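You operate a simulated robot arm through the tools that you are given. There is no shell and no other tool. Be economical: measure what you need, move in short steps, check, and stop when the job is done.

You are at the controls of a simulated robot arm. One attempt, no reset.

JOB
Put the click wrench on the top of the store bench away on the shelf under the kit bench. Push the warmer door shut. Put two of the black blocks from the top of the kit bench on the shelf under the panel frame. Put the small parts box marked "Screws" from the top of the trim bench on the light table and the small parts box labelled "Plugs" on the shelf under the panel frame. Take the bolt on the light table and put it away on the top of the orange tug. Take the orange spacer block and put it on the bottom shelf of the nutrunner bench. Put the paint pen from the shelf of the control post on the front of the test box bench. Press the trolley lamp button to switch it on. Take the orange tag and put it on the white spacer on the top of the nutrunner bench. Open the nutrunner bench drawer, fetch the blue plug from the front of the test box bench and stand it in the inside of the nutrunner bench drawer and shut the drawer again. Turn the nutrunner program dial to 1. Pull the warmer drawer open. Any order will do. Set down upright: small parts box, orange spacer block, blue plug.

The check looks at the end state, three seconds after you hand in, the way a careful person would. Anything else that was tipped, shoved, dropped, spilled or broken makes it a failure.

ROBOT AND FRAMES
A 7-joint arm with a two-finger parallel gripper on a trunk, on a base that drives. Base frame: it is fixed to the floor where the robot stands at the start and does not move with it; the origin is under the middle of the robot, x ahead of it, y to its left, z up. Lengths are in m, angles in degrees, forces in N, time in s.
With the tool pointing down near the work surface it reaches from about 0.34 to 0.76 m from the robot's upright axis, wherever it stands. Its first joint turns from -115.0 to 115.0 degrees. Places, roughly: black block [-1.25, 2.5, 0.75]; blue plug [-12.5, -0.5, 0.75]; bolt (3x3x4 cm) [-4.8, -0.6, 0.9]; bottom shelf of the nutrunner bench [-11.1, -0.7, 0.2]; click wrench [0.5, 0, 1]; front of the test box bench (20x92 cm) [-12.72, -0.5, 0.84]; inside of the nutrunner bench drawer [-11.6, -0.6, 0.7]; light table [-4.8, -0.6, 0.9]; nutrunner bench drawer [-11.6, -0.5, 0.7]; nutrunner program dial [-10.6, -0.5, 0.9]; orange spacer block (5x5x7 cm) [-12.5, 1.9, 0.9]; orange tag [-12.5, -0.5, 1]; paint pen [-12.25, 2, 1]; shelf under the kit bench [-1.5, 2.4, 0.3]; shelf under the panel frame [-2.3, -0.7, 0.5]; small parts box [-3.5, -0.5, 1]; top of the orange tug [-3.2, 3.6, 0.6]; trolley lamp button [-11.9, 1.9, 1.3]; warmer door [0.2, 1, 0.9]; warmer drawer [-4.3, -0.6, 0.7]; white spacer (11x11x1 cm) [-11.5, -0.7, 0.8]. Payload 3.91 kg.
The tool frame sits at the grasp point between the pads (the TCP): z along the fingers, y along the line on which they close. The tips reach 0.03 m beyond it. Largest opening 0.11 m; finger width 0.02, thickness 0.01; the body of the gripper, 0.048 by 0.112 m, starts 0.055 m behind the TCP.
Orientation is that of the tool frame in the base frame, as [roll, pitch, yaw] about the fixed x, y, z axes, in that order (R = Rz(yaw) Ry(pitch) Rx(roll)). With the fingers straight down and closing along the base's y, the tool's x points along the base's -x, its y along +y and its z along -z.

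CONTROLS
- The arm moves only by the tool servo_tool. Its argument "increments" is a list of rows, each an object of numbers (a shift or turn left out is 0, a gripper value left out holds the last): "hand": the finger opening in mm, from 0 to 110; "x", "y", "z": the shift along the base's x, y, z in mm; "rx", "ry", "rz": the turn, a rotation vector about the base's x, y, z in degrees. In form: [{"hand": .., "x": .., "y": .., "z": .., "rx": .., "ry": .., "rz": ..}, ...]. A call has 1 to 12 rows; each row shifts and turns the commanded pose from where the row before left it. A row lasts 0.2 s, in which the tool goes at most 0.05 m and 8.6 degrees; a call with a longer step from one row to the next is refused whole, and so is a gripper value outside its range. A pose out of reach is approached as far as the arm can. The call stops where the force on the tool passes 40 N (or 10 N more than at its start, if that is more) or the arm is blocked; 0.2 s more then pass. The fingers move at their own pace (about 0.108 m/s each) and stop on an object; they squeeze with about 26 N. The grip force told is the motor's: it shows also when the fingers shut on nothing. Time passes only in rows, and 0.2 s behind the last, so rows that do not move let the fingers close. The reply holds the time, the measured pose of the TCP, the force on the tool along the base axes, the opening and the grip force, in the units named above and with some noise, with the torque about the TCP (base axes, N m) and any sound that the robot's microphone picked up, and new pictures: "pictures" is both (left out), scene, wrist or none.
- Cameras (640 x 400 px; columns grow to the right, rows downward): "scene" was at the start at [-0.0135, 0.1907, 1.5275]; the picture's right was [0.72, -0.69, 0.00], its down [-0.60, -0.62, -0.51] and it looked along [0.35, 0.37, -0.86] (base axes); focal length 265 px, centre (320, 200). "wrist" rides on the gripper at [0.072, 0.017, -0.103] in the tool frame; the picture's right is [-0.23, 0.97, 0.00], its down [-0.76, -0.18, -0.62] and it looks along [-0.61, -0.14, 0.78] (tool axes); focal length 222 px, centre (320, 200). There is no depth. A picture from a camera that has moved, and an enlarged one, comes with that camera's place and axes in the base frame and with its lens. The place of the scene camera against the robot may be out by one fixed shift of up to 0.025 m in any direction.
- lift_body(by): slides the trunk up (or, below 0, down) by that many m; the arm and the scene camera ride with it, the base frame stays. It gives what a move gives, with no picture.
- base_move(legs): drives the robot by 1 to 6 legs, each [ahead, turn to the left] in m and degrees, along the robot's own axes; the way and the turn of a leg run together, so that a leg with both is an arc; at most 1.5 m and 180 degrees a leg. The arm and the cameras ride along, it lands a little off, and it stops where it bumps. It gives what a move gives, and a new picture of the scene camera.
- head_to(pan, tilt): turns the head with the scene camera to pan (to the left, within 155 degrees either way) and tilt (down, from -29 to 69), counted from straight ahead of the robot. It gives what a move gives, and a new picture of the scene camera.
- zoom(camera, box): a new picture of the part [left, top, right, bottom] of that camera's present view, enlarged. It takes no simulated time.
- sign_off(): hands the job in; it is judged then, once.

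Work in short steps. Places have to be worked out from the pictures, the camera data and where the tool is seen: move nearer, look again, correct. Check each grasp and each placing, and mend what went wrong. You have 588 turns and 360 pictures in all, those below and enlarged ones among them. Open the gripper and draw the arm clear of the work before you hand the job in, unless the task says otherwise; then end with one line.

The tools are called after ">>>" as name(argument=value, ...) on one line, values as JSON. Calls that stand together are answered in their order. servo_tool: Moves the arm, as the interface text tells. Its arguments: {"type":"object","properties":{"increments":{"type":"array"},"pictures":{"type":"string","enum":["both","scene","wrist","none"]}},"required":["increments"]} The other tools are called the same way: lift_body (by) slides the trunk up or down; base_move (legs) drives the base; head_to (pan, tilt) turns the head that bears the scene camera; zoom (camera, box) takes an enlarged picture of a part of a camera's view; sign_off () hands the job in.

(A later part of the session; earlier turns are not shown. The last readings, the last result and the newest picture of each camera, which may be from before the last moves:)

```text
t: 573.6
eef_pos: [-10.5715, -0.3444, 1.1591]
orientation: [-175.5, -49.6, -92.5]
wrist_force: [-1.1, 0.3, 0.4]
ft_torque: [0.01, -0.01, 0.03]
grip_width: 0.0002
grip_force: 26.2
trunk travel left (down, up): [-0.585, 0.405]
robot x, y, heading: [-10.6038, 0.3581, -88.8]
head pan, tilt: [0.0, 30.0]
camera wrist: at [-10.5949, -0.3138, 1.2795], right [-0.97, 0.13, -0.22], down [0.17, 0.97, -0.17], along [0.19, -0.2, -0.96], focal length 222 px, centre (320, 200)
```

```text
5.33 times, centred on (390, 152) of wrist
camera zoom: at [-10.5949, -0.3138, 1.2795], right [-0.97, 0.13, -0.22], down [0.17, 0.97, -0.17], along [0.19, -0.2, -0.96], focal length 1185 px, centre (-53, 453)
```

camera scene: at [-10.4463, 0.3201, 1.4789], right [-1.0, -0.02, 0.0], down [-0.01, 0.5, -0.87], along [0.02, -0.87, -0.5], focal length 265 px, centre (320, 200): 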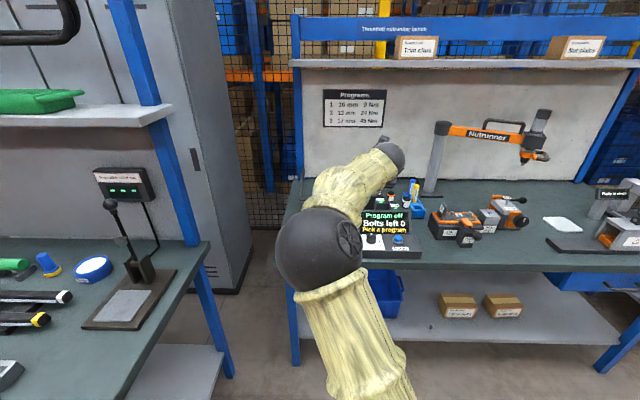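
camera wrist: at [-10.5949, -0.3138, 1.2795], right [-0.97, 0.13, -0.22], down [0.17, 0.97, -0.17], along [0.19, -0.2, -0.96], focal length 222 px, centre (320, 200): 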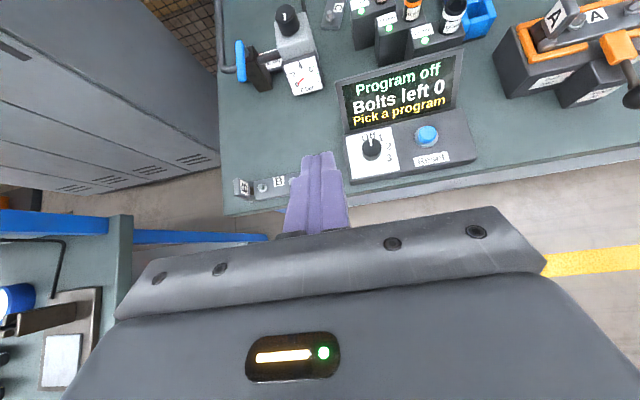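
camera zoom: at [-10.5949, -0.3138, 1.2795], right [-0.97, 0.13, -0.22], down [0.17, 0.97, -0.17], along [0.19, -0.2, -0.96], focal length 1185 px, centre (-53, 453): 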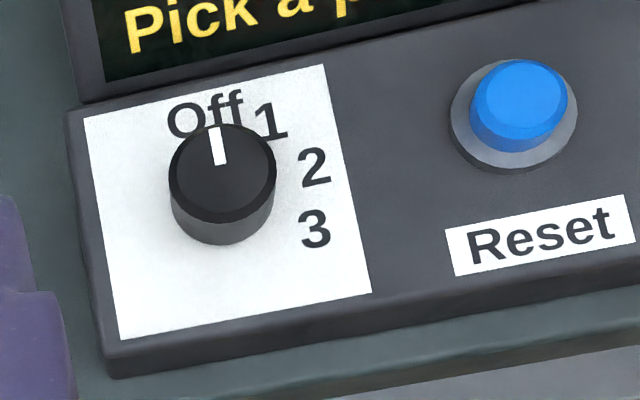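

The dial points to Off; "1" is ~40° clockwise. I'll grip the round knob with the tilted tool and turn about vertical. First straighten the twist, pre-rotate +18°, open to 50 mm, and come closer to refine its position.

>>> servo_tool(increments=[{"hand": 55, "rx": 0.1, "ry": 2.9, "rz": -3.4}, {"rz": 8, "x": -25, "z": -20}, {"rz": 8, "x": -25, "z": -30}, {"rz": 4, "z": -30, "y": -20}], pictures="wrist")

```text
t: 574.6
eef_pos: [-10.6219, -0.3648, 1.0769]
orientation: [-179.9, -49.5, -72.4]
wrist_force: [0.8, 0.1, -0.2]
ft_torque: [0.01, 0.01, 0.01]
grip_width: 0.0549
grip_force: 0.1
trunk travel left (down, up): [-0.585, 0.405]
robot x, y, heading: [-10.6036, 0.357, -88.7]
head pan, tilt: [0.0, 30.0]
camera wrist: at [-10.6468, -0.3409, 1.1996], right [-0.97, -0.16, -0.17], down [-0.12, 0.98, -0.18], along [0.2, -0.15, -0.97], focal length 222 px, centre (320, 200)
```

wrist: 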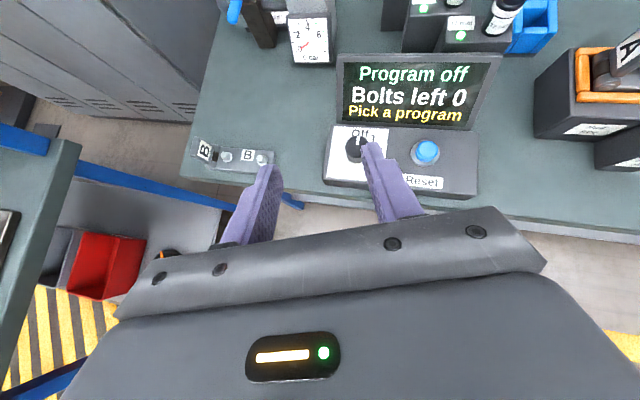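

Knob top triangulated at (−10.624, −0.466, 0.909). I go to just above it and check alignment.

>>> servo_tool(increments=[{"x": -2, "y": -30, "z": -35}, {"x": -2, "y": -30, "z": -35}, {"x": -2, "y": -27, "z": -37}, {"z": -10}], pictures="wrist")

```text
t: 575.6
eef_pos: [-10.6287, -0.4513, 0.9617]
orientation: [-180.0, -49.7, -72.4]
wrist_force: [0.8, 0.6, 0.1]
ft_torque: [0.03, -0.01, -0.01]
grip_width: 0.055
grip_force: 0.1
trunk travel left (down, up): [-0.585, 0.405]
robot x, y, heading: [-10.5998, 0.3575, -89.0]
head pan, tilt: [0.0, 30.0]
camera wrist: at [-10.6541, -0.4271, 1.0837], right [-0.97, -0.15, -0.17], down [-0.12, 0.98, -0.18], along [0.2, -0.15, -0.97], focal length 222 px, centre (320, 200)
```

wrist: 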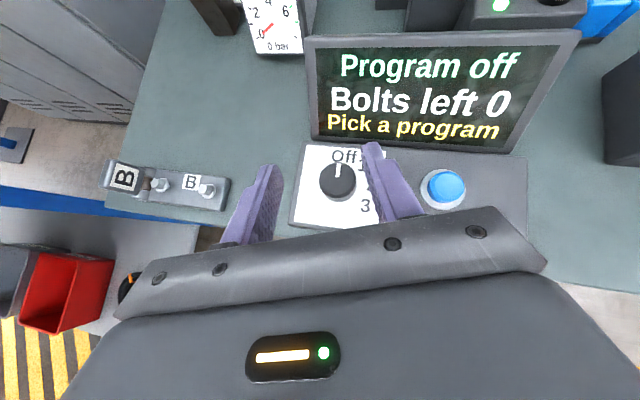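

Knob between fingers. Shift slightly and descend to knob level.

>>> servo_tool(increments=[{"x": -3, "y": -6, "z": -15}, {"z": -15}, {"z": -9}, {"z": 0}], pictures="wrist")

```text
t: 576.6
eef_pos: [-10.6303, -0.4574, 0.9217]
orientation: [179.9, -49.7, -72.5]
wrist_force: [-0.4, -0.6, -0.5]
ft_torque: [0.01, 0.02, 0.0]
grip_width: 0.0547
grip_force: 0.1
trunk travel left (down, up): [-0.585, 0.405]
robot x, y, heading: [-10.6001, 0.3567, -88.8]
head pan, tilt: [0.0, 30.0]
camera wrist: at [-10.6562, -0.433, 1.0443], right [-0.97, -0.15, -0.17], down [-0.12, 0.98, -0.18], along [0.2, -0.15, -0.97], focal length 222 px, centre (320, 200)
```

wrist: 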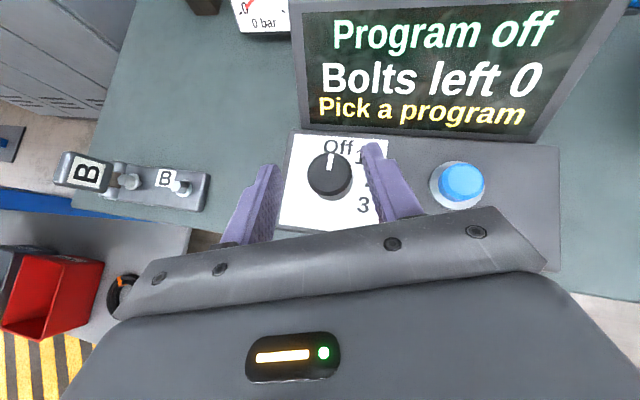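

Shift 5 mm, lower 4 mm, then close on the knob.

>>> servo_tool(increments=[{"x": -5, "z": -4}, {"hand": 20}, {"hand": 20}, {"hand": 20}], pictures="wrist")

```text
t: 577.6
eef_pos: [-10.6357, -0.4573, 0.9181]
orientation: [180.0, -49.7, -72.3]
wrist_force: [-0.1, 0.1, -0.4]
ft_torque: [0.03, 0.01, 0.0]
grip_width: 0.02
grip_force: 0.0
trunk travel left (down, up): [-0.585, 0.405]
robot x, y, heading: [-10.602, 0.3586, -88.7]
head pan, tilt: [0.0, 30.0]
camera wrist: at [-10.6611, -0.4333, 1.0406], right [-0.97, -0.15, -0.17], down [-0.12, 0.98, -0.18], along [0.2, -0.15, -0.97], focal length 222 px, centre (320, 200)
```

wrist: 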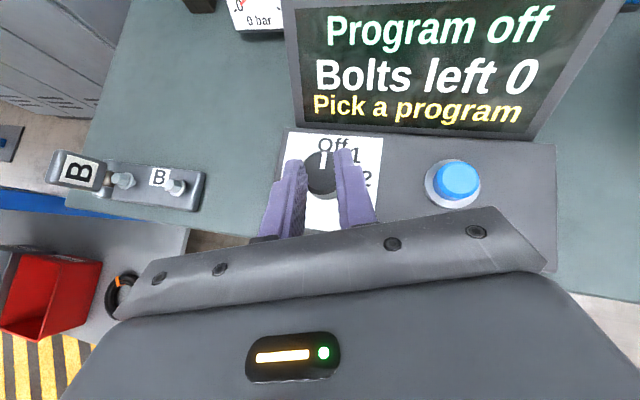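

The fingers passed above the knob: its top is lower (~0.885). I reopen, shift, and descend 22 mm.

>>> servo_tool(increments=[{"hand": 55}, {"hand": 55}, {"x": 4, "y": -8, "z": -8}, {"z": -8}, {"z": -6}, {"z": 0}], pictures="wrist")

```text
t: 579.0
eef_pos: [-10.6328, -0.4656, 0.8952]
orientation: [-179.9, -49.7, -72.5]
wrist_force: [0.4, -0.3, -0.1]
ft_torque: [0.01, 0.0, -0.03]
grip_width: 0.0553
grip_force: 0.0
trunk travel left (down, up): [-0.585, 0.405]
robot x, y, heading: [-10.5993, 0.358, -88.6]
head pan, tilt: [0.0, 30.0]
camera wrist: at [-10.657, -0.4413, 1.0183], right [-0.97, -0.15, -0.17], down [-0.12, 0.98, -0.18], along [0.2, -0.15, -0.97], focal length 222 px, centre (320, 200)
```

wrist: 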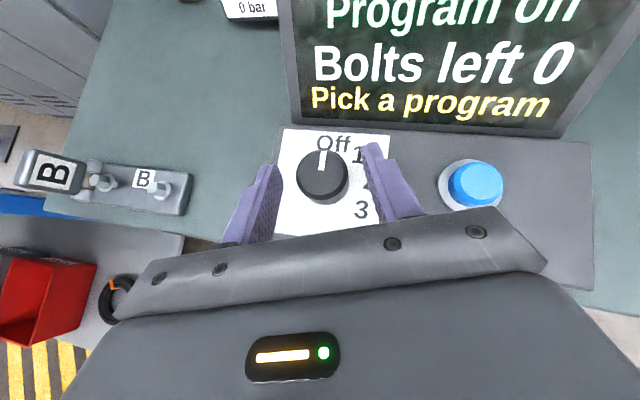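

Try closing here.

>>> servo_tool(increments=[{"hand": 24}, {"hand": 24}, {"hand": 24}], pictures="wrist")

```text
t: 579.8
eef_pos: [-10.631, -0.4651, 0.8981]
orientation: [-180.0, -49.8, -72.4]
wrist_force: [1.7, -1.7, 8.4]
ft_torque: [-0.12, -0.14, 0.04]
grip_width: 0.0246
grip_force: 1.1
trunk travel left (down, up): [-0.585, 0.405]
robot x, y, heading: [-10.599, 0.3574, -88.7]
head pan, tilt: [0.0, 30.0]
camera wrist: at [-10.6566, -0.4407, 1.0203], right [-0.97, -0.15, -0.17], down [-0.12, 0.98, -0.18], along [0.2, -0.15, -0.97], focal length 222 px, centre (320, 200)
```

wrist: 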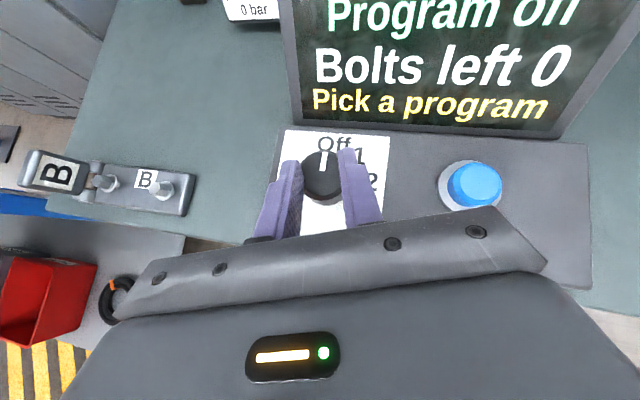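

They slipped over the knob's rim; open, lower 12 mm more, and close again.

>>> servo_tool(increments=[{"hand": 55}, {"hand": 55}, {"z": -6}, {"z": -6}, {"z": 0}], pictures="none")

>>> servo_tool(increments=[{"hand": 20}, {"hand": 20}, {"hand": 20}], pictures="wrist")

```text
t: 581.0
eef_pos: [-10.6318, -0.4642, 0.8824]
orientation: [179.9, -49.7, -72.5]
wrist_force: [-0.8, 0.1, 0.3]
ft_torque: [0.03, 0.0, 0.0]
grip_width: 0.0548
grip_force: 0.1
trunk travel left (down, up): [-0.585, 0.405]
robot x, y, heading: [-10.5996, 0.359, -88.8]
head pan, tilt: [0.0, 30.0]
```

```text
t: 581.8
eef_pos: [-10.6306, -0.4648, 0.8841]
orientation: [180.0, -49.6, -72.4]
wrist_force: [3.6, 3.2, -1.8]
ft_torque: [-0.11, -0.14, 0.08]
grip_width: 0.0375
grip_force: 44.6
trunk travel left (down, up): [-0.585, 0.405]
robot x, y, heading: [-10.6008, 0.3626, -88.8]
head pan, tilt: [0.0, 30.0]
camera wrist: at [-10.6559, -0.4408, 1.0067], right [-0.97, -0.15, -0.17], down [-0.12, 0.98, -0.18], along [0.2, -0.15, -0.97], focal length 222 px, centre (320, 200)
```

wrist: 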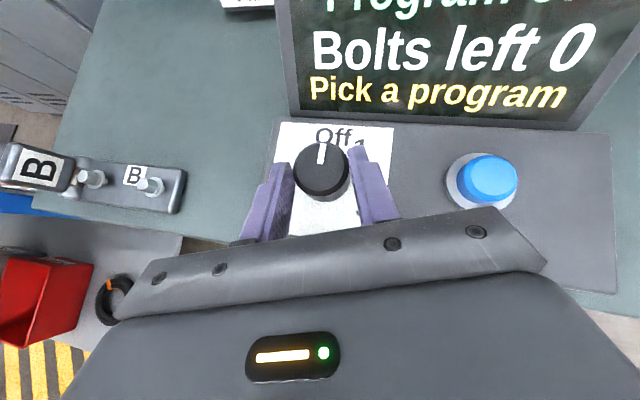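

Gripped the knob (37.5 mm). Turn clockwise 40° about vertical.

>>> servo_tool(increments=[{"rz": -8, "x": 2}, {"rz": -8, "x": 2}, {"rz": -8, "x": 2}, {"rz": -8, "x": 2}, {"rz": -8, "x": 2}, {"rz": 0}], pictures="wrist")

>>> zoom(camera="wrist", box=[260, 60, 420, 220])

```text
t: 583.2
eef_pos: [-10.6176, -0.4653, 0.8846]
orientation: [179.9, -49.7, -112.2]
wrist_force: [13.9, 7.2, -0.9]
ft_torque: [-0.15, 0.21, 0.19]
grip_width: 0.0378
grip_force: 45.4
trunk travel left (down, up): [-0.585, 0.405]
robot x, y, heading: [-10.5985, 0.3579, -88.9]
head pan, tilt: [0.0, 30.0]
camera wrist: at [-10.6211, -0.4306, 1.0071], right [-0.85, 0.51, -0.17], down [0.53, 0.83, -0.18], along [0.05, -0.24, -0.97], focal length 222 px, centre (320, 200)
```

wrist: 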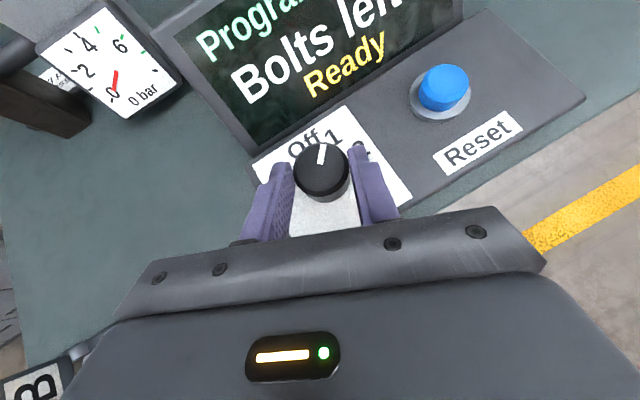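

```text
2.50 times, centred on (340, 140) of wrist
camera zoom: at [-10.6211, -0.4306, 1.0071], right [-0.85, 0.51, -0.17], down [0.53, 0.83, -0.18], along [0.05, -0.24, -0.97], focal length 555 px, centre (270, 350)
```

zoom: 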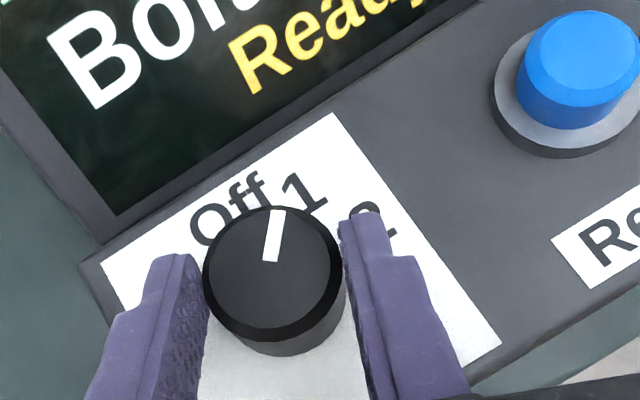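

The display changed to "Ready". Release and look at the display.

>>> servo_tool(increments=[{"hand": 55}, {"hand": 55}, {"y": 15, "z": 30}, {"y": 30, "z": 30}, {"y": 30, "z": 30}], pictures="wrist")

>>> zoom(camera="wrist", box=[230, 0, 450, 150])

```text
t: 584.4
eef_pos: [-10.62, -0.3894, 0.9737]
orientation: [180.0, -49.7, -112.4]
wrist_force: [-0.6, 0.5, 0.2]
ft_torque: [-0.03, 0.0, 0.03]
grip_width: 0.0551
grip_force: 0.1
trunk travel left (down, up): [-0.585, 0.405]
robot x, y, heading: [-10.6003, 0.3588, -88.6]
head pan, tilt: [0.0, 30.0]
camera wrist: at [-10.6241, -0.3548, 1.096], right [-0.84, 0.51, -0.17], down [0.53, 0.83, -0.18], along [0.05, -0.24, -0.97], focal length 222 px, centre (320, 200)
```

wrist: 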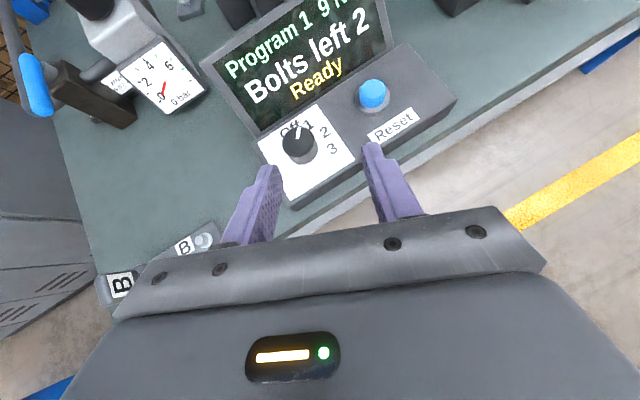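

```text
2.67 times, centred on (340, 75) of wrist
camera zoom: at [-10.6241, -0.3548, 1.096], right [-0.84, 0.51, -0.17], down [0.53, 0.83, -0.18], along [0.05, -0.24, -0.97], focal length 592 px, centre (267, 533)
```

zoom: 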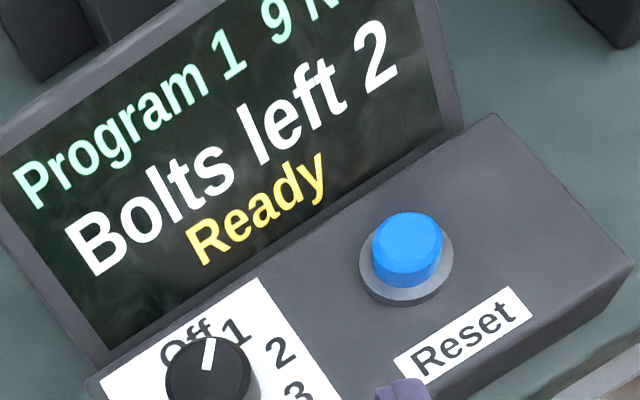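

Dial is at Program 1. Now the nutrunner drawer: I back off, drive to x≈−11.55, and set the tool horizontal with fingers vertical.

>>> servo_tool(increments=[{"z": 40, "y": 30, "rz": 7.5}, {"z": 40, "y": 30, "rz": 7.5}, {"rz": 7.2}], pictures="none")

>>> base_move(legs=[[-0.4, 0], [0, -90], [0.95, 0], [0, 89]])

>>> servo_tool(increments=[{"rx": -8.3}, {"rx": -8.3}, {"rx": -8.3}, {"rx": -8.3}, {"rx": -7.1}], pictures="none")

>>> servo_tool(increments=[{"ry": -8.18}, {"ry": -8.18}, {"ry": -8.18}, {"ry": -8.18}, {"ry": -8.18}, {"ry": -8.18}, {"ry": -8.18}, {"ry": -8.18}, {"ry": -8.18}, {"ry": -8.18}, {"ry": -8.18}], pictures="none")

```text
t: 585.2
eef_pos: [-10.6223, -0.3292, 1.0545]
orientation: [-180.0, -49.6, -90.2]
wrist_force: [-0.2, 1.0, -0.3]
ft_torque: [-0.03, -0.02, -0.03]
grip_width: 0.0549
grip_force: 0.0
trunk travel left (down, up): [-0.585, 0.405]
robot x, y, heading: [-10.6002, 0.3552, -88.7]
head pan, tilt: [0.0, 30.0]
```

```text
t: 604.5
eef_pos: [-11.6054, 0.053, 1.0549]
orientation: [-179.9, -49.7, -91.7]
wrist_force: [-0.1, 1.0, 0.7]
ft_torque: [0.02, -0.01, 0.0]
grip_width: 0.0551
grip_force: 0.0
trunk travel left (down, up): [-0.585, 0.405]
robot x, y, heading: [-11.5681, 0.7401, -90.3]
head pan, tilt: [0.0, 30.0]
camera scene: at [-11.4128, 0.6988, 1.4789], right [-1.0, 0.0, 0.0], down [0.0, 0.5, -0.87], along [0.0, -0.87, -0.5], focal length 265 px, centre (320, 200)
```

scene: 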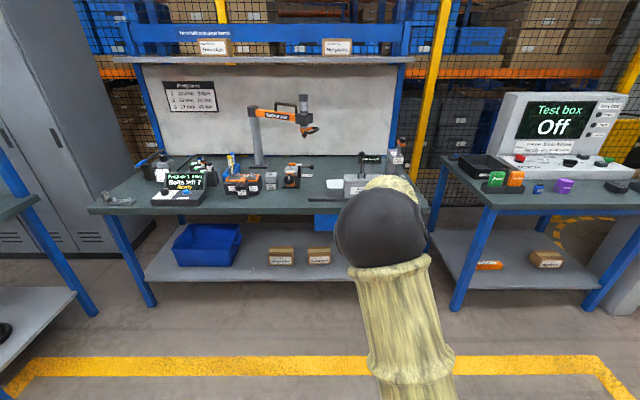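

```text
t: 605.7
eef_pos: [-11.6043, 0.0519, 1.0553]
orientation: [-84.2, -89.0, 172.9]
wrist_force: [-0.6, -0.6, -0.9]
ft_torque: [0.0, -0.01, -0.01]
grip_width: 0.055
grip_force: 0.0
trunk travel left (down, up): [-0.585, 0.405]
robot x, y, heading: [-11.567, 0.742, -90.2]
head pan, tilt: [0.0, 30.0]
```

```text
t: 608.1
eef_pos: [-11.6044, 0.0519, 1.0548]
orientation: [-91.3, 1.2, -180.0]
wrist_force: [0.4, 0.4, -1.2]
ft_torque: [0.05, -0.02, 0.01]
grip_width: 0.0551
grip_force: 0.0
trunk travel left (down, up): [-0.585, 0.405]
robot x, y, heading: [-11.5652, 0.7392, -90.0]
head pan, tilt: [0.0, 30.0]
```

>>> lift_body(by=-0.32)

>>> servo_tool(increments=[{"x": 0}])

>>> zoom(camera="scene", box=[280, 80, 480, 230])

```text
t: 611.3
eef_pos: [-11.6061, 0.052, 0.735]
orientation: [-91.3, 1.1, 179.9]
wrist_force: [-0.1, 0.5, -0.4]
ft_torque: [0.02, -0.01, 0.0]
grip_width: 0.055
grip_force: 0.0
trunk travel left (down, up): [-0.265, 0.725]
robot x, y, heading: [-11.5641, 0.7429, -90.2]
head pan, tilt: [0.0, 30.0]
```

```text
t: 611.7
eef_pos: [-11.6049, 0.0522, 0.7346]
orientation: [-91.3, 1.1, -179.9]
wrist_force: [-0.2, -0.3, -0.7]
ft_torque: [-0.02, -0.01, 0.01]
grip_width: 0.0549
grip_force: 0.0
trunk travel left (down, up): [-0.265, 0.725]
robot x, y, heading: [-11.5659, 0.7394, -89.9]
head pan, tilt: [0.0, 30.0]
camera scene: at [-11.4129, 0.6989, 1.1589], right [-1.0, 0.0, 0.0], down [0.0, 0.5, -0.87], along [0.0, -0.87, -0.5], focal length 265 px, centre (320, 200)
camera wrist: at [-11.677, 0.1551, 0.7189], right [0.25, 0.02, -0.97], down [0.76, 0.62, 0.21], along [0.6, -0.79, 0.14], focal length 222 px, centre (320, 200)
```

scene: 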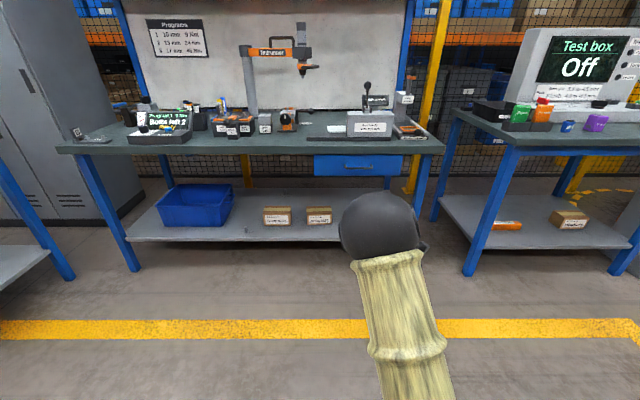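
wrist: 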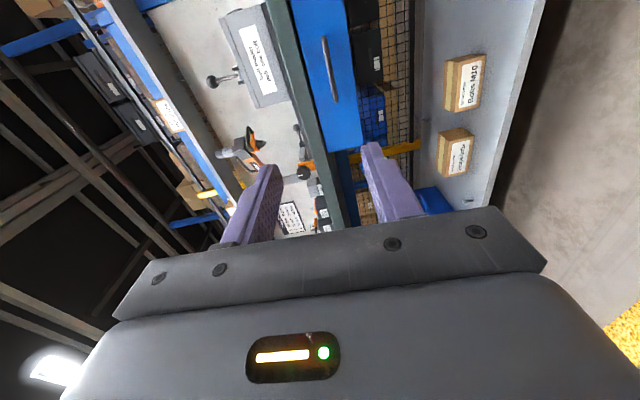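

```text
2.67 times, centred on (380, 155) of scene
camera zoom: at [-11.4129, 0.6989, 1.1589], right [-1.0, 0.0, 0.0], down [0.0, 0.5, -0.87], along [0.0, -0.87, -0.5], focal length 707 px, centre (160, 320)
```

zoom: 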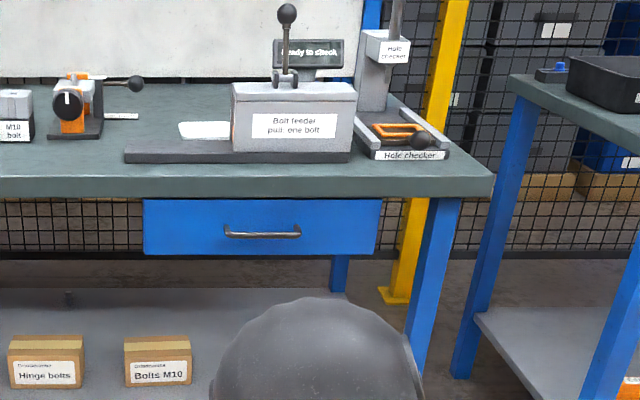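

Handle centre ≈ (−11.595, −0.36, 0.71). Align and drive in 0.3 m.

>>> servo_tool(increments=[{"x": 8, "z": -25}], pictures="none")

>>> base_move(legs=[[0.28, 0]])

>>> servo_tool(increments=[{"x": 0}], pictures="wrist")

```text
t: 612.1
eef_pos: [-11.598, 0.0523, 0.709]
orientation: [-91.3, 1.0, -180.0]
wrist_force: [-0.2, 0.6, 0.6]
ft_torque: [0.02, 0.05, -0.02]
grip_width: 0.0549
grip_force: 0.0
trunk travel left (down, up): [-0.265, 0.725]
robot x, y, heading: [-11.5626, 0.7399, -90.5]
head pan, tilt: [0.0, 30.0]
```

```text
t: 614.2
eef_pos: [-11.5977, -0.227, 0.7087]
orientation: [-91.2, 1.1, 180.0]
wrist_force: [-0.4, -0.2, 0.0]
ft_torque: [-0.01, 0.02, 0.05]
grip_width: 0.055
grip_force: 0.1
trunk travel left (down, up): [-0.265, 0.725]
robot x, y, heading: [-11.5683, 0.4617, -90.1]
head pan, tilt: [0.0, 30.0]
camera scene: at [-11.4135, 0.4193, 1.1589], right [-1.0, 0.0, 0.0], down [0.0, 0.5, -0.87], along [0.0, -0.87, -0.5], focal length 265 px, centre (320, 200)
```

scene: 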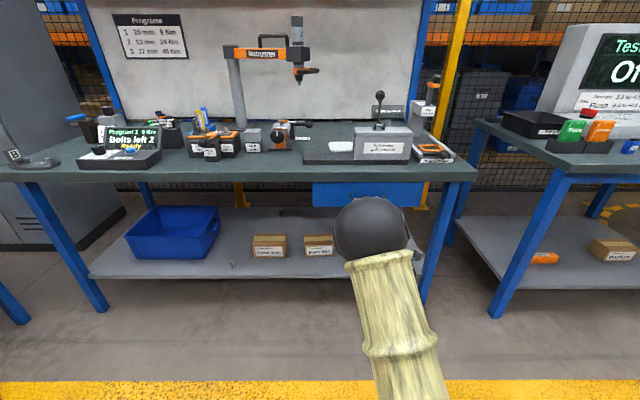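

```text
t: 614.6
eef_pos: [-11.5971, -0.2278, 0.7105]
orientation: [-91.4, 1.1, -180.0]
wrist_force: [0.4, 0.6, -0.4]
ft_torque: [-0.01, -0.01, 0.02]
grip_width: 0.0552
grip_force: 0.0
trunk travel left (down, up): [-0.265, 0.725]
robot x, y, heading: [-11.5668, 0.4639, -90.2]
head pan, tilt: [0.0, 30.0]
camera wrist: at [-11.6694, -0.1248, 0.6941], right [0.25, 0.02, -0.97], down [0.76, 0.62, 0.21], along [0.6, -0.78, 0.14], focal length 222 px, centre (320, 200)
```

wrist: 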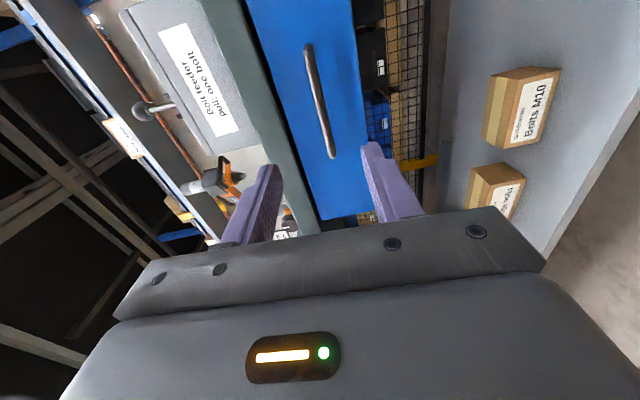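

Bar at y≈−0.369, z≈0.706. Advance and grip.

>>> servo_tool(increments=[{"y": -42, "z": -4}, {"y": -42}, {"y": -40}, {"hand": 0}, {"hand": 0}, {"hand": 0}], pictures="wrist")

```text
t: 616.0
eef_pos: [-11.5972, -0.3506, 0.7056]
orientation: [-91.2, 1.1, 180.0]
wrist_force: [-0.3, 0.2, 0.2]
ft_torque: [0.03, 0.02, 0.0]
grip_width: 0.0
grip_force: 26.2
trunk travel left (down, up): [-0.265, 0.725]
robot x, y, heading: [-11.5655, 0.4661, -90.2]
head pan, tilt: [0.0, 30.0]
camera wrist: at [-11.669, -0.2481, 0.6902], right [0.25, 0.02, -0.97], down [0.76, 0.62, 0.21], along [0.6, -0.78, 0.14], focal length 222 px, centre (320, 200)
```

wrist: 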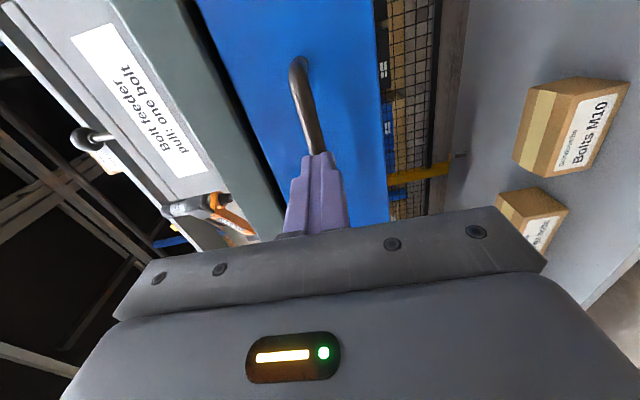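

Closed short of the bar; triangulation puts it at y≈−0.395, z≈0.704. Reopen and advance further.

>>> servo_tool(increments=[{"y": 20}, {"hand": 55}, {"hand": 55}, {"y": -30, "z": -2}, {"y": -24}, {"hand": 0}, {"hand": 0}, {"hand": 0}], pictures="wrist")

```text
t: 617.9
eef_pos: [-11.5967, -0.3853, 0.7056]
orientation: [-91.2, 0.9, 180.0]
wrist_force: [1.3, -0.8, 4.0]
ft_torque: [-0.03, 1.04, 0.25]
grip_width: 0.0115
grip_force: 45.3
trunk travel left (down, up): [-0.265, 0.725]
robot x, y, heading: [-11.5646, 0.4583, -89.9]
head pan, tilt: [0.0, 30.0]
camera wrist: at [-11.669, -0.2829, 0.6894], right [0.24, 0.02, -0.97], down [0.76, 0.62, 0.2], along [0.61, -0.78, 0.14], focal length 222 px, centre (320, 200)
```

wrist: 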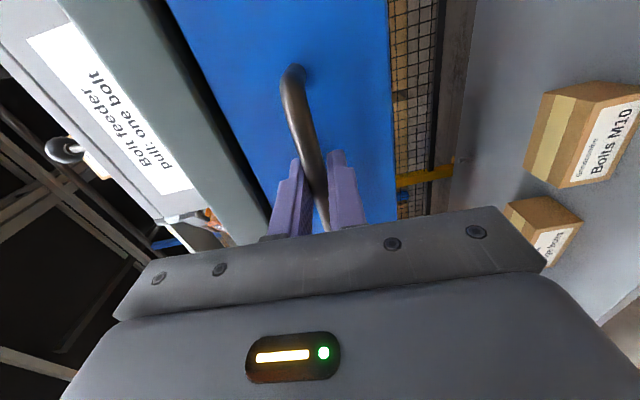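

Gripped. Pull it open.

>>> servo_tool(increments=[{"y": 15}, {"y": 25}, {"y": 25}, {"y": 25}, {"y": 25}, {"y": 25}, {"y": 25}, {"y": 25}], pictures="scene")

```text
t: 619.6
eef_pos: [-11.5963, -0.1956, 0.7051]
orientation: [-91.1, 1.1, -179.9]
wrist_force: [2.7, 0.8, 16.7]
ft_torque: [0.03, 0.81, 0.94]
grip_width: 0.0122
grip_force: 44.9
trunk travel left (down, up): [-0.265, 0.725]
robot x, y, heading: [-11.5637, 0.4632, -89.9]
head pan, tilt: [0.0, 30.0]
camera scene: at [-11.4131, 0.4207, 1.159], right [-1.0, 0.0, 0.0], down [0.0, 0.5, -0.87], along [0.0, -0.87, -0.5], focal length 265 px, centre (320, 200)
```

scene: 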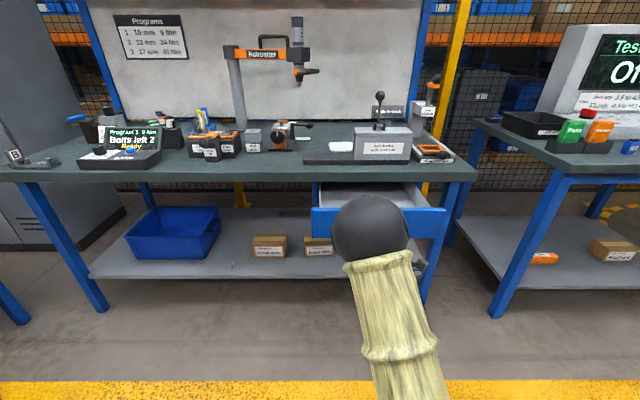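

Opening. A bit more, then release and back off.

>>> servo_tool(increments=[{"y": 25}, {"y": 25}, {"y": 20}, {"y": 0}, {"hand": 55}, {"hand": 55}], pictures="none")

>>> base_move(legs=[[-0.25, 0]])

```text
t: 621.0
eef_pos: [-11.5975, -0.1246, 0.7037]
orientation: [-91.4, 1.1, -180.0]
wrist_force: [0.1, -0.2, -1.0]
ft_torque: [-0.01, -0.02, 0.01]
grip_width: 0.0549
grip_force: 0.0
trunk travel left (down, up): [-0.265, 0.725]
robot x, y, heading: [-11.5646, 0.459, -90.2]
head pan, tilt: [0.0, 30.0]
```

```text
t: 623.1
eef_pos: [-11.5981, 0.123, 0.7039]
orientation: [-91.3, 1.1, 179.9]
wrist_force: [0.1, 0.4, 0.5]
ft_torque: [0.0, -0.01, -0.01]
grip_width: 0.0551
grip_force: 0.0
trunk travel left (down, up): [-0.265, 0.725]
robot x, y, heading: [-11.5674, 0.7105, -90.3]
head pan, tilt: [0.0, 30.0]
camera scene: at [-11.4128, 0.6677, 1.1589], right [-1.0, 0.0, 0.0], down [0.0, 0.5, -0.87], along [0.0, -0.87, -0.5], focal length 265 px, centre (320, 200)
```

scene: 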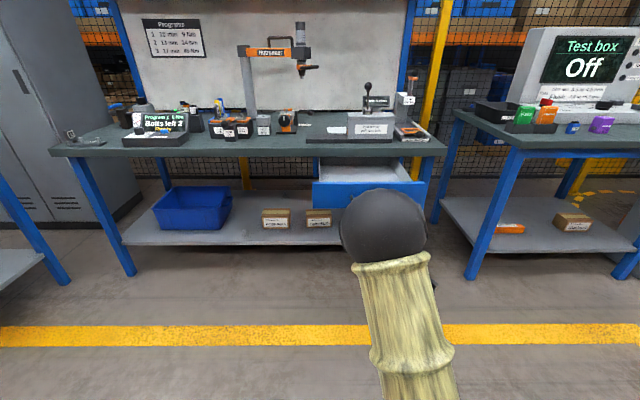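

Drawer is open ~0.26 m. Now fetch the blue plug: raise the trunk, undo the roll, tilt the tool ~65° down, and drive to the test box bench.

>>> lift_body(by=0.36)

>>> servo_tool(increments=[{"ry": 8.18, "y": -8}, {"ry": 8.18, "y": -8}, {"ry": 8.18, "y": -8}, {"ry": 8.18, "y": -8}, {"ry": 8.18, "y": -8}, {"ry": 8.18, "y": -8}, {"ry": 8.18, "y": -8}, {"ry": 8.18, "y": -8}, {"ry": 8.18, "y": -8}, {"ry": 8.18, "y": -8}, {"ry": 8.18, "y": -8}], pictures="none")

>>> servo_tool(increments=[{"rx": 8}, {"rx": 8}, {"rx": 8}, {"rx": 8}, {"rx": 8}, {"rx": 8}, {"rx": 8}, {"rx": 8}], pictures="none")

>>> base_move(legs=[[0, -90], [0.93, 0], [0, 90]])

```text
t: 626.6
eef_pos: [-11.5971, 0.1243, 1.0625]
orientation: [-91.3, 1.1, 180.0]
wrist_force: [-0.2, 1.1, -1.1]
ft_torque: [-0.02, -0.04, 0.02]
grip_width: 0.0551
grip_force: 0.0
trunk travel left (down, up): [-0.625, 0.365]
robot x, y, heading: [-11.5635, 0.7087, -90.3]
head pan, tilt: [0.0, 30.0]
```

```text
t: 629.0
eef_pos: [-11.5961, 0.035, 1.0641]
orientation: [-86.3, -89.1, 174.8]
wrist_force: [-0.4, -0.5, 0.7]
ft_torque: [0.02, 0.0, -0.01]
grip_width: 0.0548
grip_force: 0.1
trunk travel left (down, up): [-0.625, 0.365]
robot x, y, heading: [-11.5643, 0.7071, -90.1]
head pan, tilt: [0.0, 30.0]
```

```text
t: 630.8
eef_pos: [-11.5969, 0.036, 1.0641]
orientation: [179.2, -25.9, -91.3]
wrist_force: [-0.1, 0.0, 0.3]
ft_torque: [0.0, -0.02, -0.01]
grip_width: 0.0548
grip_force: 0.1
trunk travel left (down, up): [-0.625, 0.365]
robot x, y, heading: [-11.5653, 0.7113, -90.0]
head pan, tilt: [0.0, 30.0]
```

```text
t: 647.5
eef_pos: [-12.5218, 0.0269, 1.0634]
orientation: [179.2, -26.2, -90.8]
wrist_force: [-0.1, 0.2, 0.1]
ft_torque: [0.0, -0.02, -0.02]
grip_width: 0.055
grip_force: 0.0
trunk travel left (down, up): [-0.625, 0.365]
robot x, y, heading: [-12.4969, 0.6994, -89.8]
head pan, tilt: [0.0, 30.0]
camera scene: at [-12.3431, 0.6607, 1.5189], right [-1.0, 0.0, 0.0], down [0.0, 0.5, -0.87], along [0.0, -0.87, -0.5], focal length 265 px, centre (320, 200)
```

scene: 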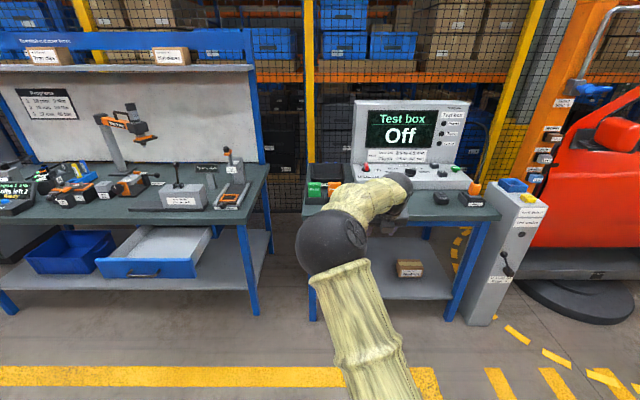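

I drive 0.3 m closer and look with the wrist camera.

>>> base_move(legs=[[0.3, 0]])

>>> servo_tool(increments=[{"y": -30, "z": 30}, {"y": -40, "z": 20}], pictures="wrist")

```text
t: 649.8
eef_pos: [-12.5199, -0.2714, 1.0629]
orientation: [179.3, -26.0, -90.7]
wrist_force: [0.2, 0.3, -0.1]
ft_torque: [0.03, 0.01, 0.01]
grip_width: 0.0549
grip_force: 0.1
trunk travel left (down, up): [-0.625, 0.365]
robot x, y, heading: [-12.4933, 0.3993, -89.9]
head pan, tilt: [0.0, 30.0]
camera scene: at [-12.3417, 0.3615, 1.5188], right [-1.0, 0.0, 0.0], down [0.0, 0.5, -0.87], along [0.0, -0.87, -0.5], focal length 265 px, centre (320, 200)
```

scene: 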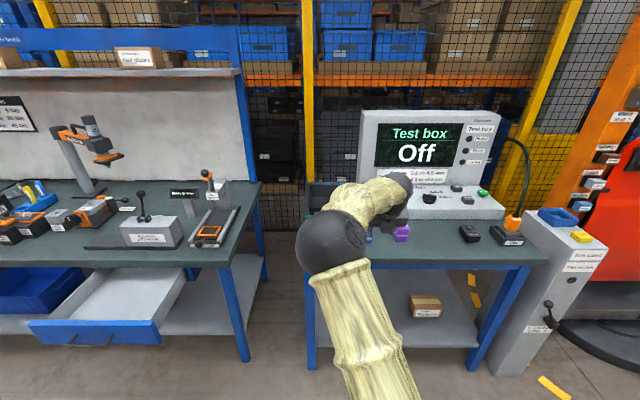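

```text
t: 650.4
eef_pos: [-12.522, -0.3433, 1.1126]
orientation: [179.3, -26.1, -90.8]
wrist_force: [0.2, -0.2, 0.1]
ft_torque: [-0.01, -0.01, 0.01]
grip_width: 0.055
grip_force: 0.1
trunk travel left (down, up): [-0.625, 0.365]
robot x, y, heading: [-12.4934, 0.4031, -89.7]
head pan, tilt: [0.0, 30.0]
camera wrist: at [-12.5373, -0.3632, 1.2379], right [-0.97, 0.22, -0.09], down [0.2, 0.95, 0.23], along [0.14, 0.2, -0.97], focal length 222 px, centre (320, 200)
```

wrist: 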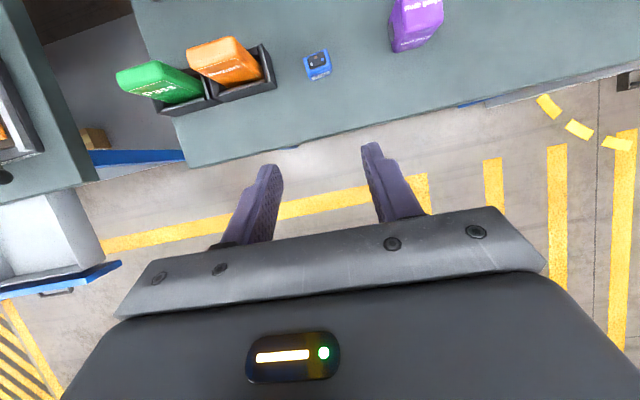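

>>> zoom(camera="wrist", box=[100, 20, 460, 140])

>>> zoom(camera="wrist", box=[280, 30, 360, 100])

```text
1.78 times, centred on (280, 80) of wrist
camera zoom: at [-12.5373, -0.3632, 1.2379], right [-0.97, 0.22, -0.09], down [0.2, 0.95, 0.23], along [0.14, 0.2, -0.97], focal length 395 px, centre (391, 413)
```

zoom: 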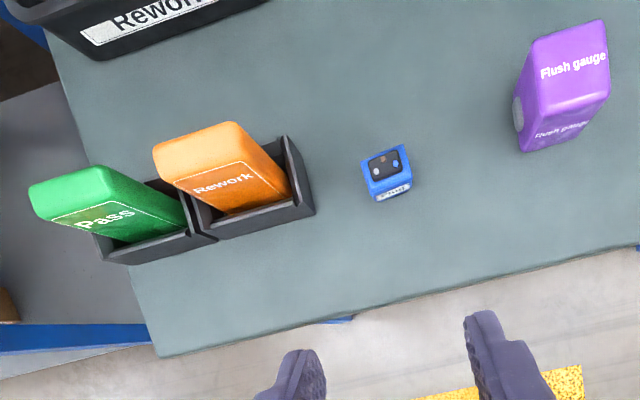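

```text
5.71 times, centred on (320, 65) of wrist
camera zoom: at [-12.5373, -0.3632, 1.2379], right [-0.97, 0.22, -0.09], down [0.2, 0.95, 0.23], along [0.14, 0.2, -0.97], focal length 1269 px, centre (320, 971)
```

zoom: 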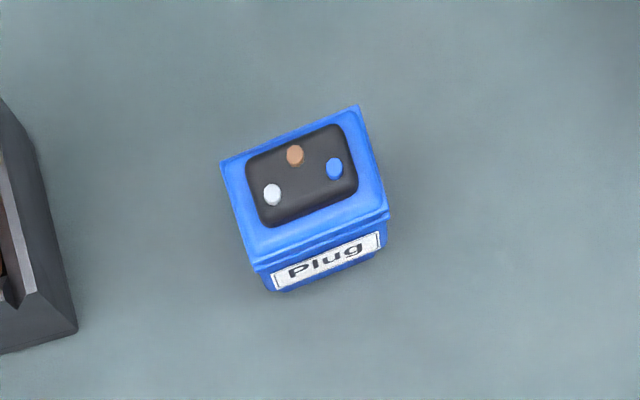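

The plug is a ~4 cm cube at about (−12.527, −0.49); the orange tag is the "Rework" slab in a holder. I drive in 0.13 m, turn the tool +11° to align, and approach.

>>> base_move(legs=[[0.13, 0]])

>>> servo_tool(increments=[{"hand": 75, "rz": 5.5, "z": -30}, {"rz": 5.5, "z": -40}, {"z": -30}], pictures="wrist")

```text
t: 651.8
eef_pos: [-12.5214, -0.4728, 1.1123]
orientation: [179.3, -26.0, -90.7]
wrist_force: [0.0, 0.6, 0.0]
ft_torque: [0.04, -0.02, 0.02]
grip_width: 0.0548
grip_force: 0.1
trunk travel left (down, up): [-0.625, 0.365]
robot x, y, heading: [-12.4921, 0.2766, -89.8]
head pan, tilt: [0.0, 30.0]
camera scene: at [-12.3412, 0.23, 1.5188], right [-1.0, 0.0, 0.0], down [0.0, 0.5, -0.87], along [0.0, -0.87, -0.5], focal length 265 px, centre (320, 200)
```

scene: 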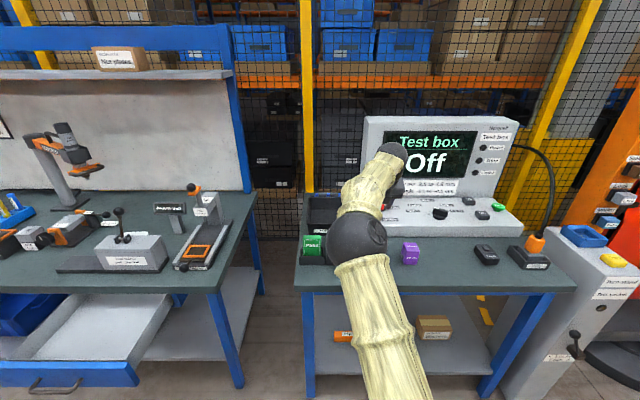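

```text
t: 652.6
eef_pos: [-12.5218, -0.4726, 1.0129]
orientation: [179.2, -26.1, -79.7]
wrist_force: [-0.5, 0.1, -0.5]
ft_torque: [0.01, 0.0, -0.02]
grip_width: 0.0753
grip_force: 0.0
trunk travel left (down, up): [-0.625, 0.365]
robot x, y, heading: [-12.4937, 0.2748, -89.8]
head pan, tilt: [0.0, 30.0]
camera wrist: at [-12.5328, -0.4956, 1.1386], right [-1.0, 0.03, -0.09], down [0.01, 0.97, 0.22], along [0.09, 0.22, -0.97], focal length 222 px, centre (320, 200)
```

wrist: 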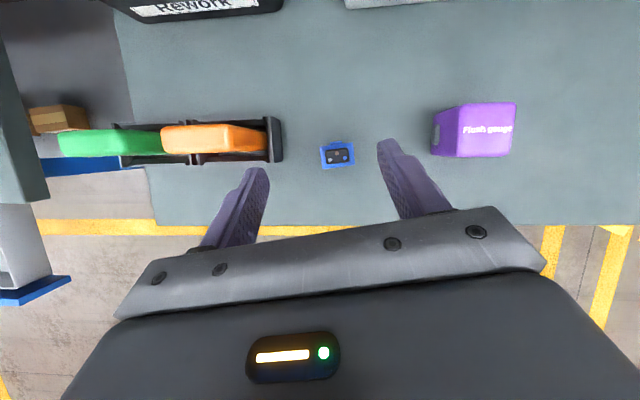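

Plug at (−12.531, −0.489). Descend over it.

>>> servo_tool(increments=[{"x": -6, "y": -3, "z": -40}, {"x": -5, "y": -3, "z": -40}, {"z": -20}, {"z": -15}], pictures="wrist")

```text
t: 653.6
eef_pos: [-12.5321, -0.4796, 0.8982]
orientation: [179.1, -26.0, -79.8]
wrist_force: [0.5, 0.6, -0.3]
ft_torque: [-0.01, 0.0, 0.01]
grip_width: 0.075
grip_force: 0.0
trunk travel left (down, up): [-0.625, 0.365]
robot x, y, heading: [-12.4935, 0.2698, -89.8]
head pan, tilt: [0.0, 30.0]
camera wrist: at [-12.5442, -0.5019, 1.0233], right [-1.0, 0.03, -0.09], down [0.01, 0.97, 0.22], along [0.09, 0.22, -0.97], focal length 222 px, centre (320, 200)
```

wrist: 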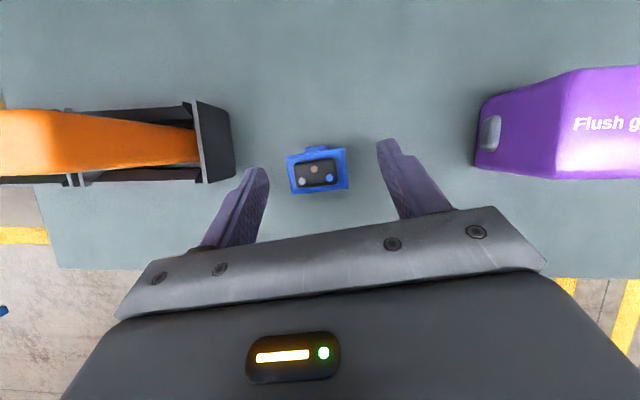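

Lower 6 mm and close.

>>> servo_tool(increments=[{"z": -6}, {"hand": 15}, {"hand": 15}, {"hand": 15}, {"z": 30}, {"z": 40}], pictures="wrist")

```text
t: 655.0
eef_pos: [-12.5316, -0.4785, 0.9615]
orientation: [179.4, -26.1, -79.8]
wrist_force: [0.1, -0.2, -1.4]
ft_torque: [-0.03, 0.01, -0.03]
grip_width: 0.035
grip_force: 26.0
trunk travel left (down, up): [-0.625, 0.365]
robot x, y, heading: [-12.4922, 0.2716, -89.7]
head pan, tilt: [0.0, 30.0]
camera wrist: at [-12.5436, -0.5017, 1.0871], right [-1.0, 0.03, -0.09], down [0.01, 0.97, 0.22], along [0.09, 0.22, -0.97], focal length 222 px, centre (320, 200)
```

wrist: 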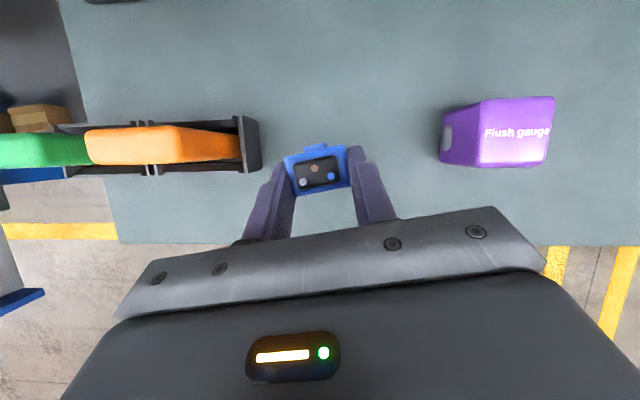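

Plug held. Lift, back off, drive to the drawer.

>>> servo_tool(increments=[{"z": 40}, {"z": 40}, {"z": 30}], pictures="none")

>>> base_move(legs=[[-0.43, 0], [0, 90], [0.9, 0], [0, -90]])

>>> servo_tool(increments=[{"rz": -5.5}], pictures="wrist")

```text
t: 655.8
eef_pos: [-12.5318, -0.4786, 1.0731]
orientation: [179.2, -26.1, -79.8]
wrist_force: [-0.4, -0.2, 0.0]
ft_torque: [-0.01, -0.01, -0.01]
grip_width: 0.035
grip_force: 26.0
trunk travel left (down, up): [-0.625, 0.365]
robot x, y, heading: [-12.4937, 0.2738, -89.9]
head pan, tilt: [0.0, 30.0]
```

```text
t: 675.0
eef_pos: [-11.6416, -0.0496, 1.072]
orientation: [179.3, -26.1, -80.0]
wrist_force: [0.1, -0.5, -0.5]
ft_torque: [0.0, 0.02, 0.03]
grip_width: 0.035
grip_force: 26.1
trunk travel left (down, up): [-0.625, 0.365]
robot x, y, heading: [-11.5983, 0.7035, -90.1]
head pan, tilt: [0.0, 30.0]
camera scene: at [-11.4464, 0.6598, 1.5189], right [-1.0, 0.0, 0.0], down [0.0, 0.5, -0.87], along [0.0, -0.87, -0.5], focal length 265 px, centre (320, 200)
```

scene: 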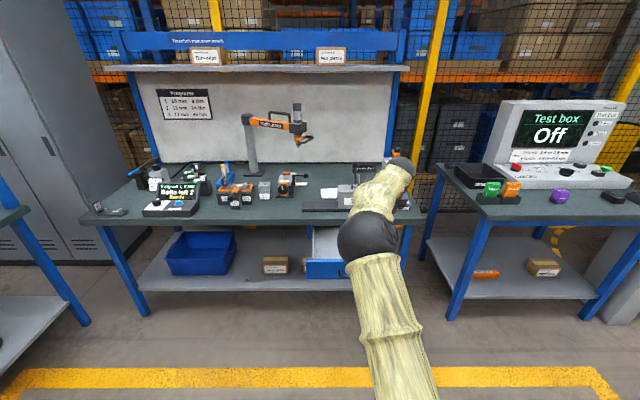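

```text
t: 675.4
eef_pos: [-11.6408, -0.0493, 1.0716]
orientation: [179.3, -26.1, -85.6]
wrist_force: [0.2, 0.3, -1.1]
ft_torque: [0.01, 0.05, -0.04]
grip_width: 0.035
grip_force: 25.6
trunk travel left (down, up): [-0.625, 0.365]
robot x, y, heading: [-11.5986, 0.7022, -89.9]
head pan, tilt: [0.0, 30.0]
camera wrist: at [-11.6547, -0.071, 1.1967], right [-0.99, 0.14, -0.09], down [0.11, 0.97, 0.22], along [0.12, 0.21, -0.97], focal length 222 px, centre (320, 200)
```

wrist: 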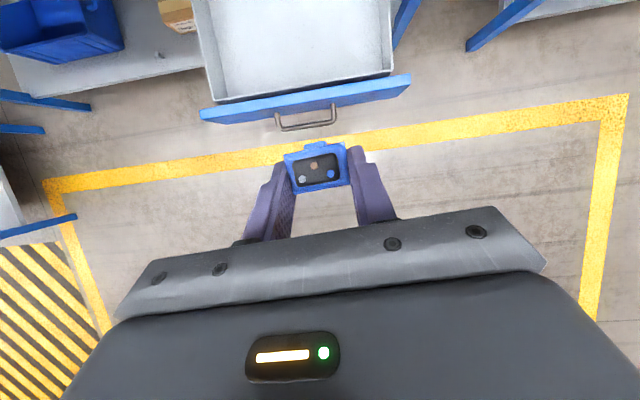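

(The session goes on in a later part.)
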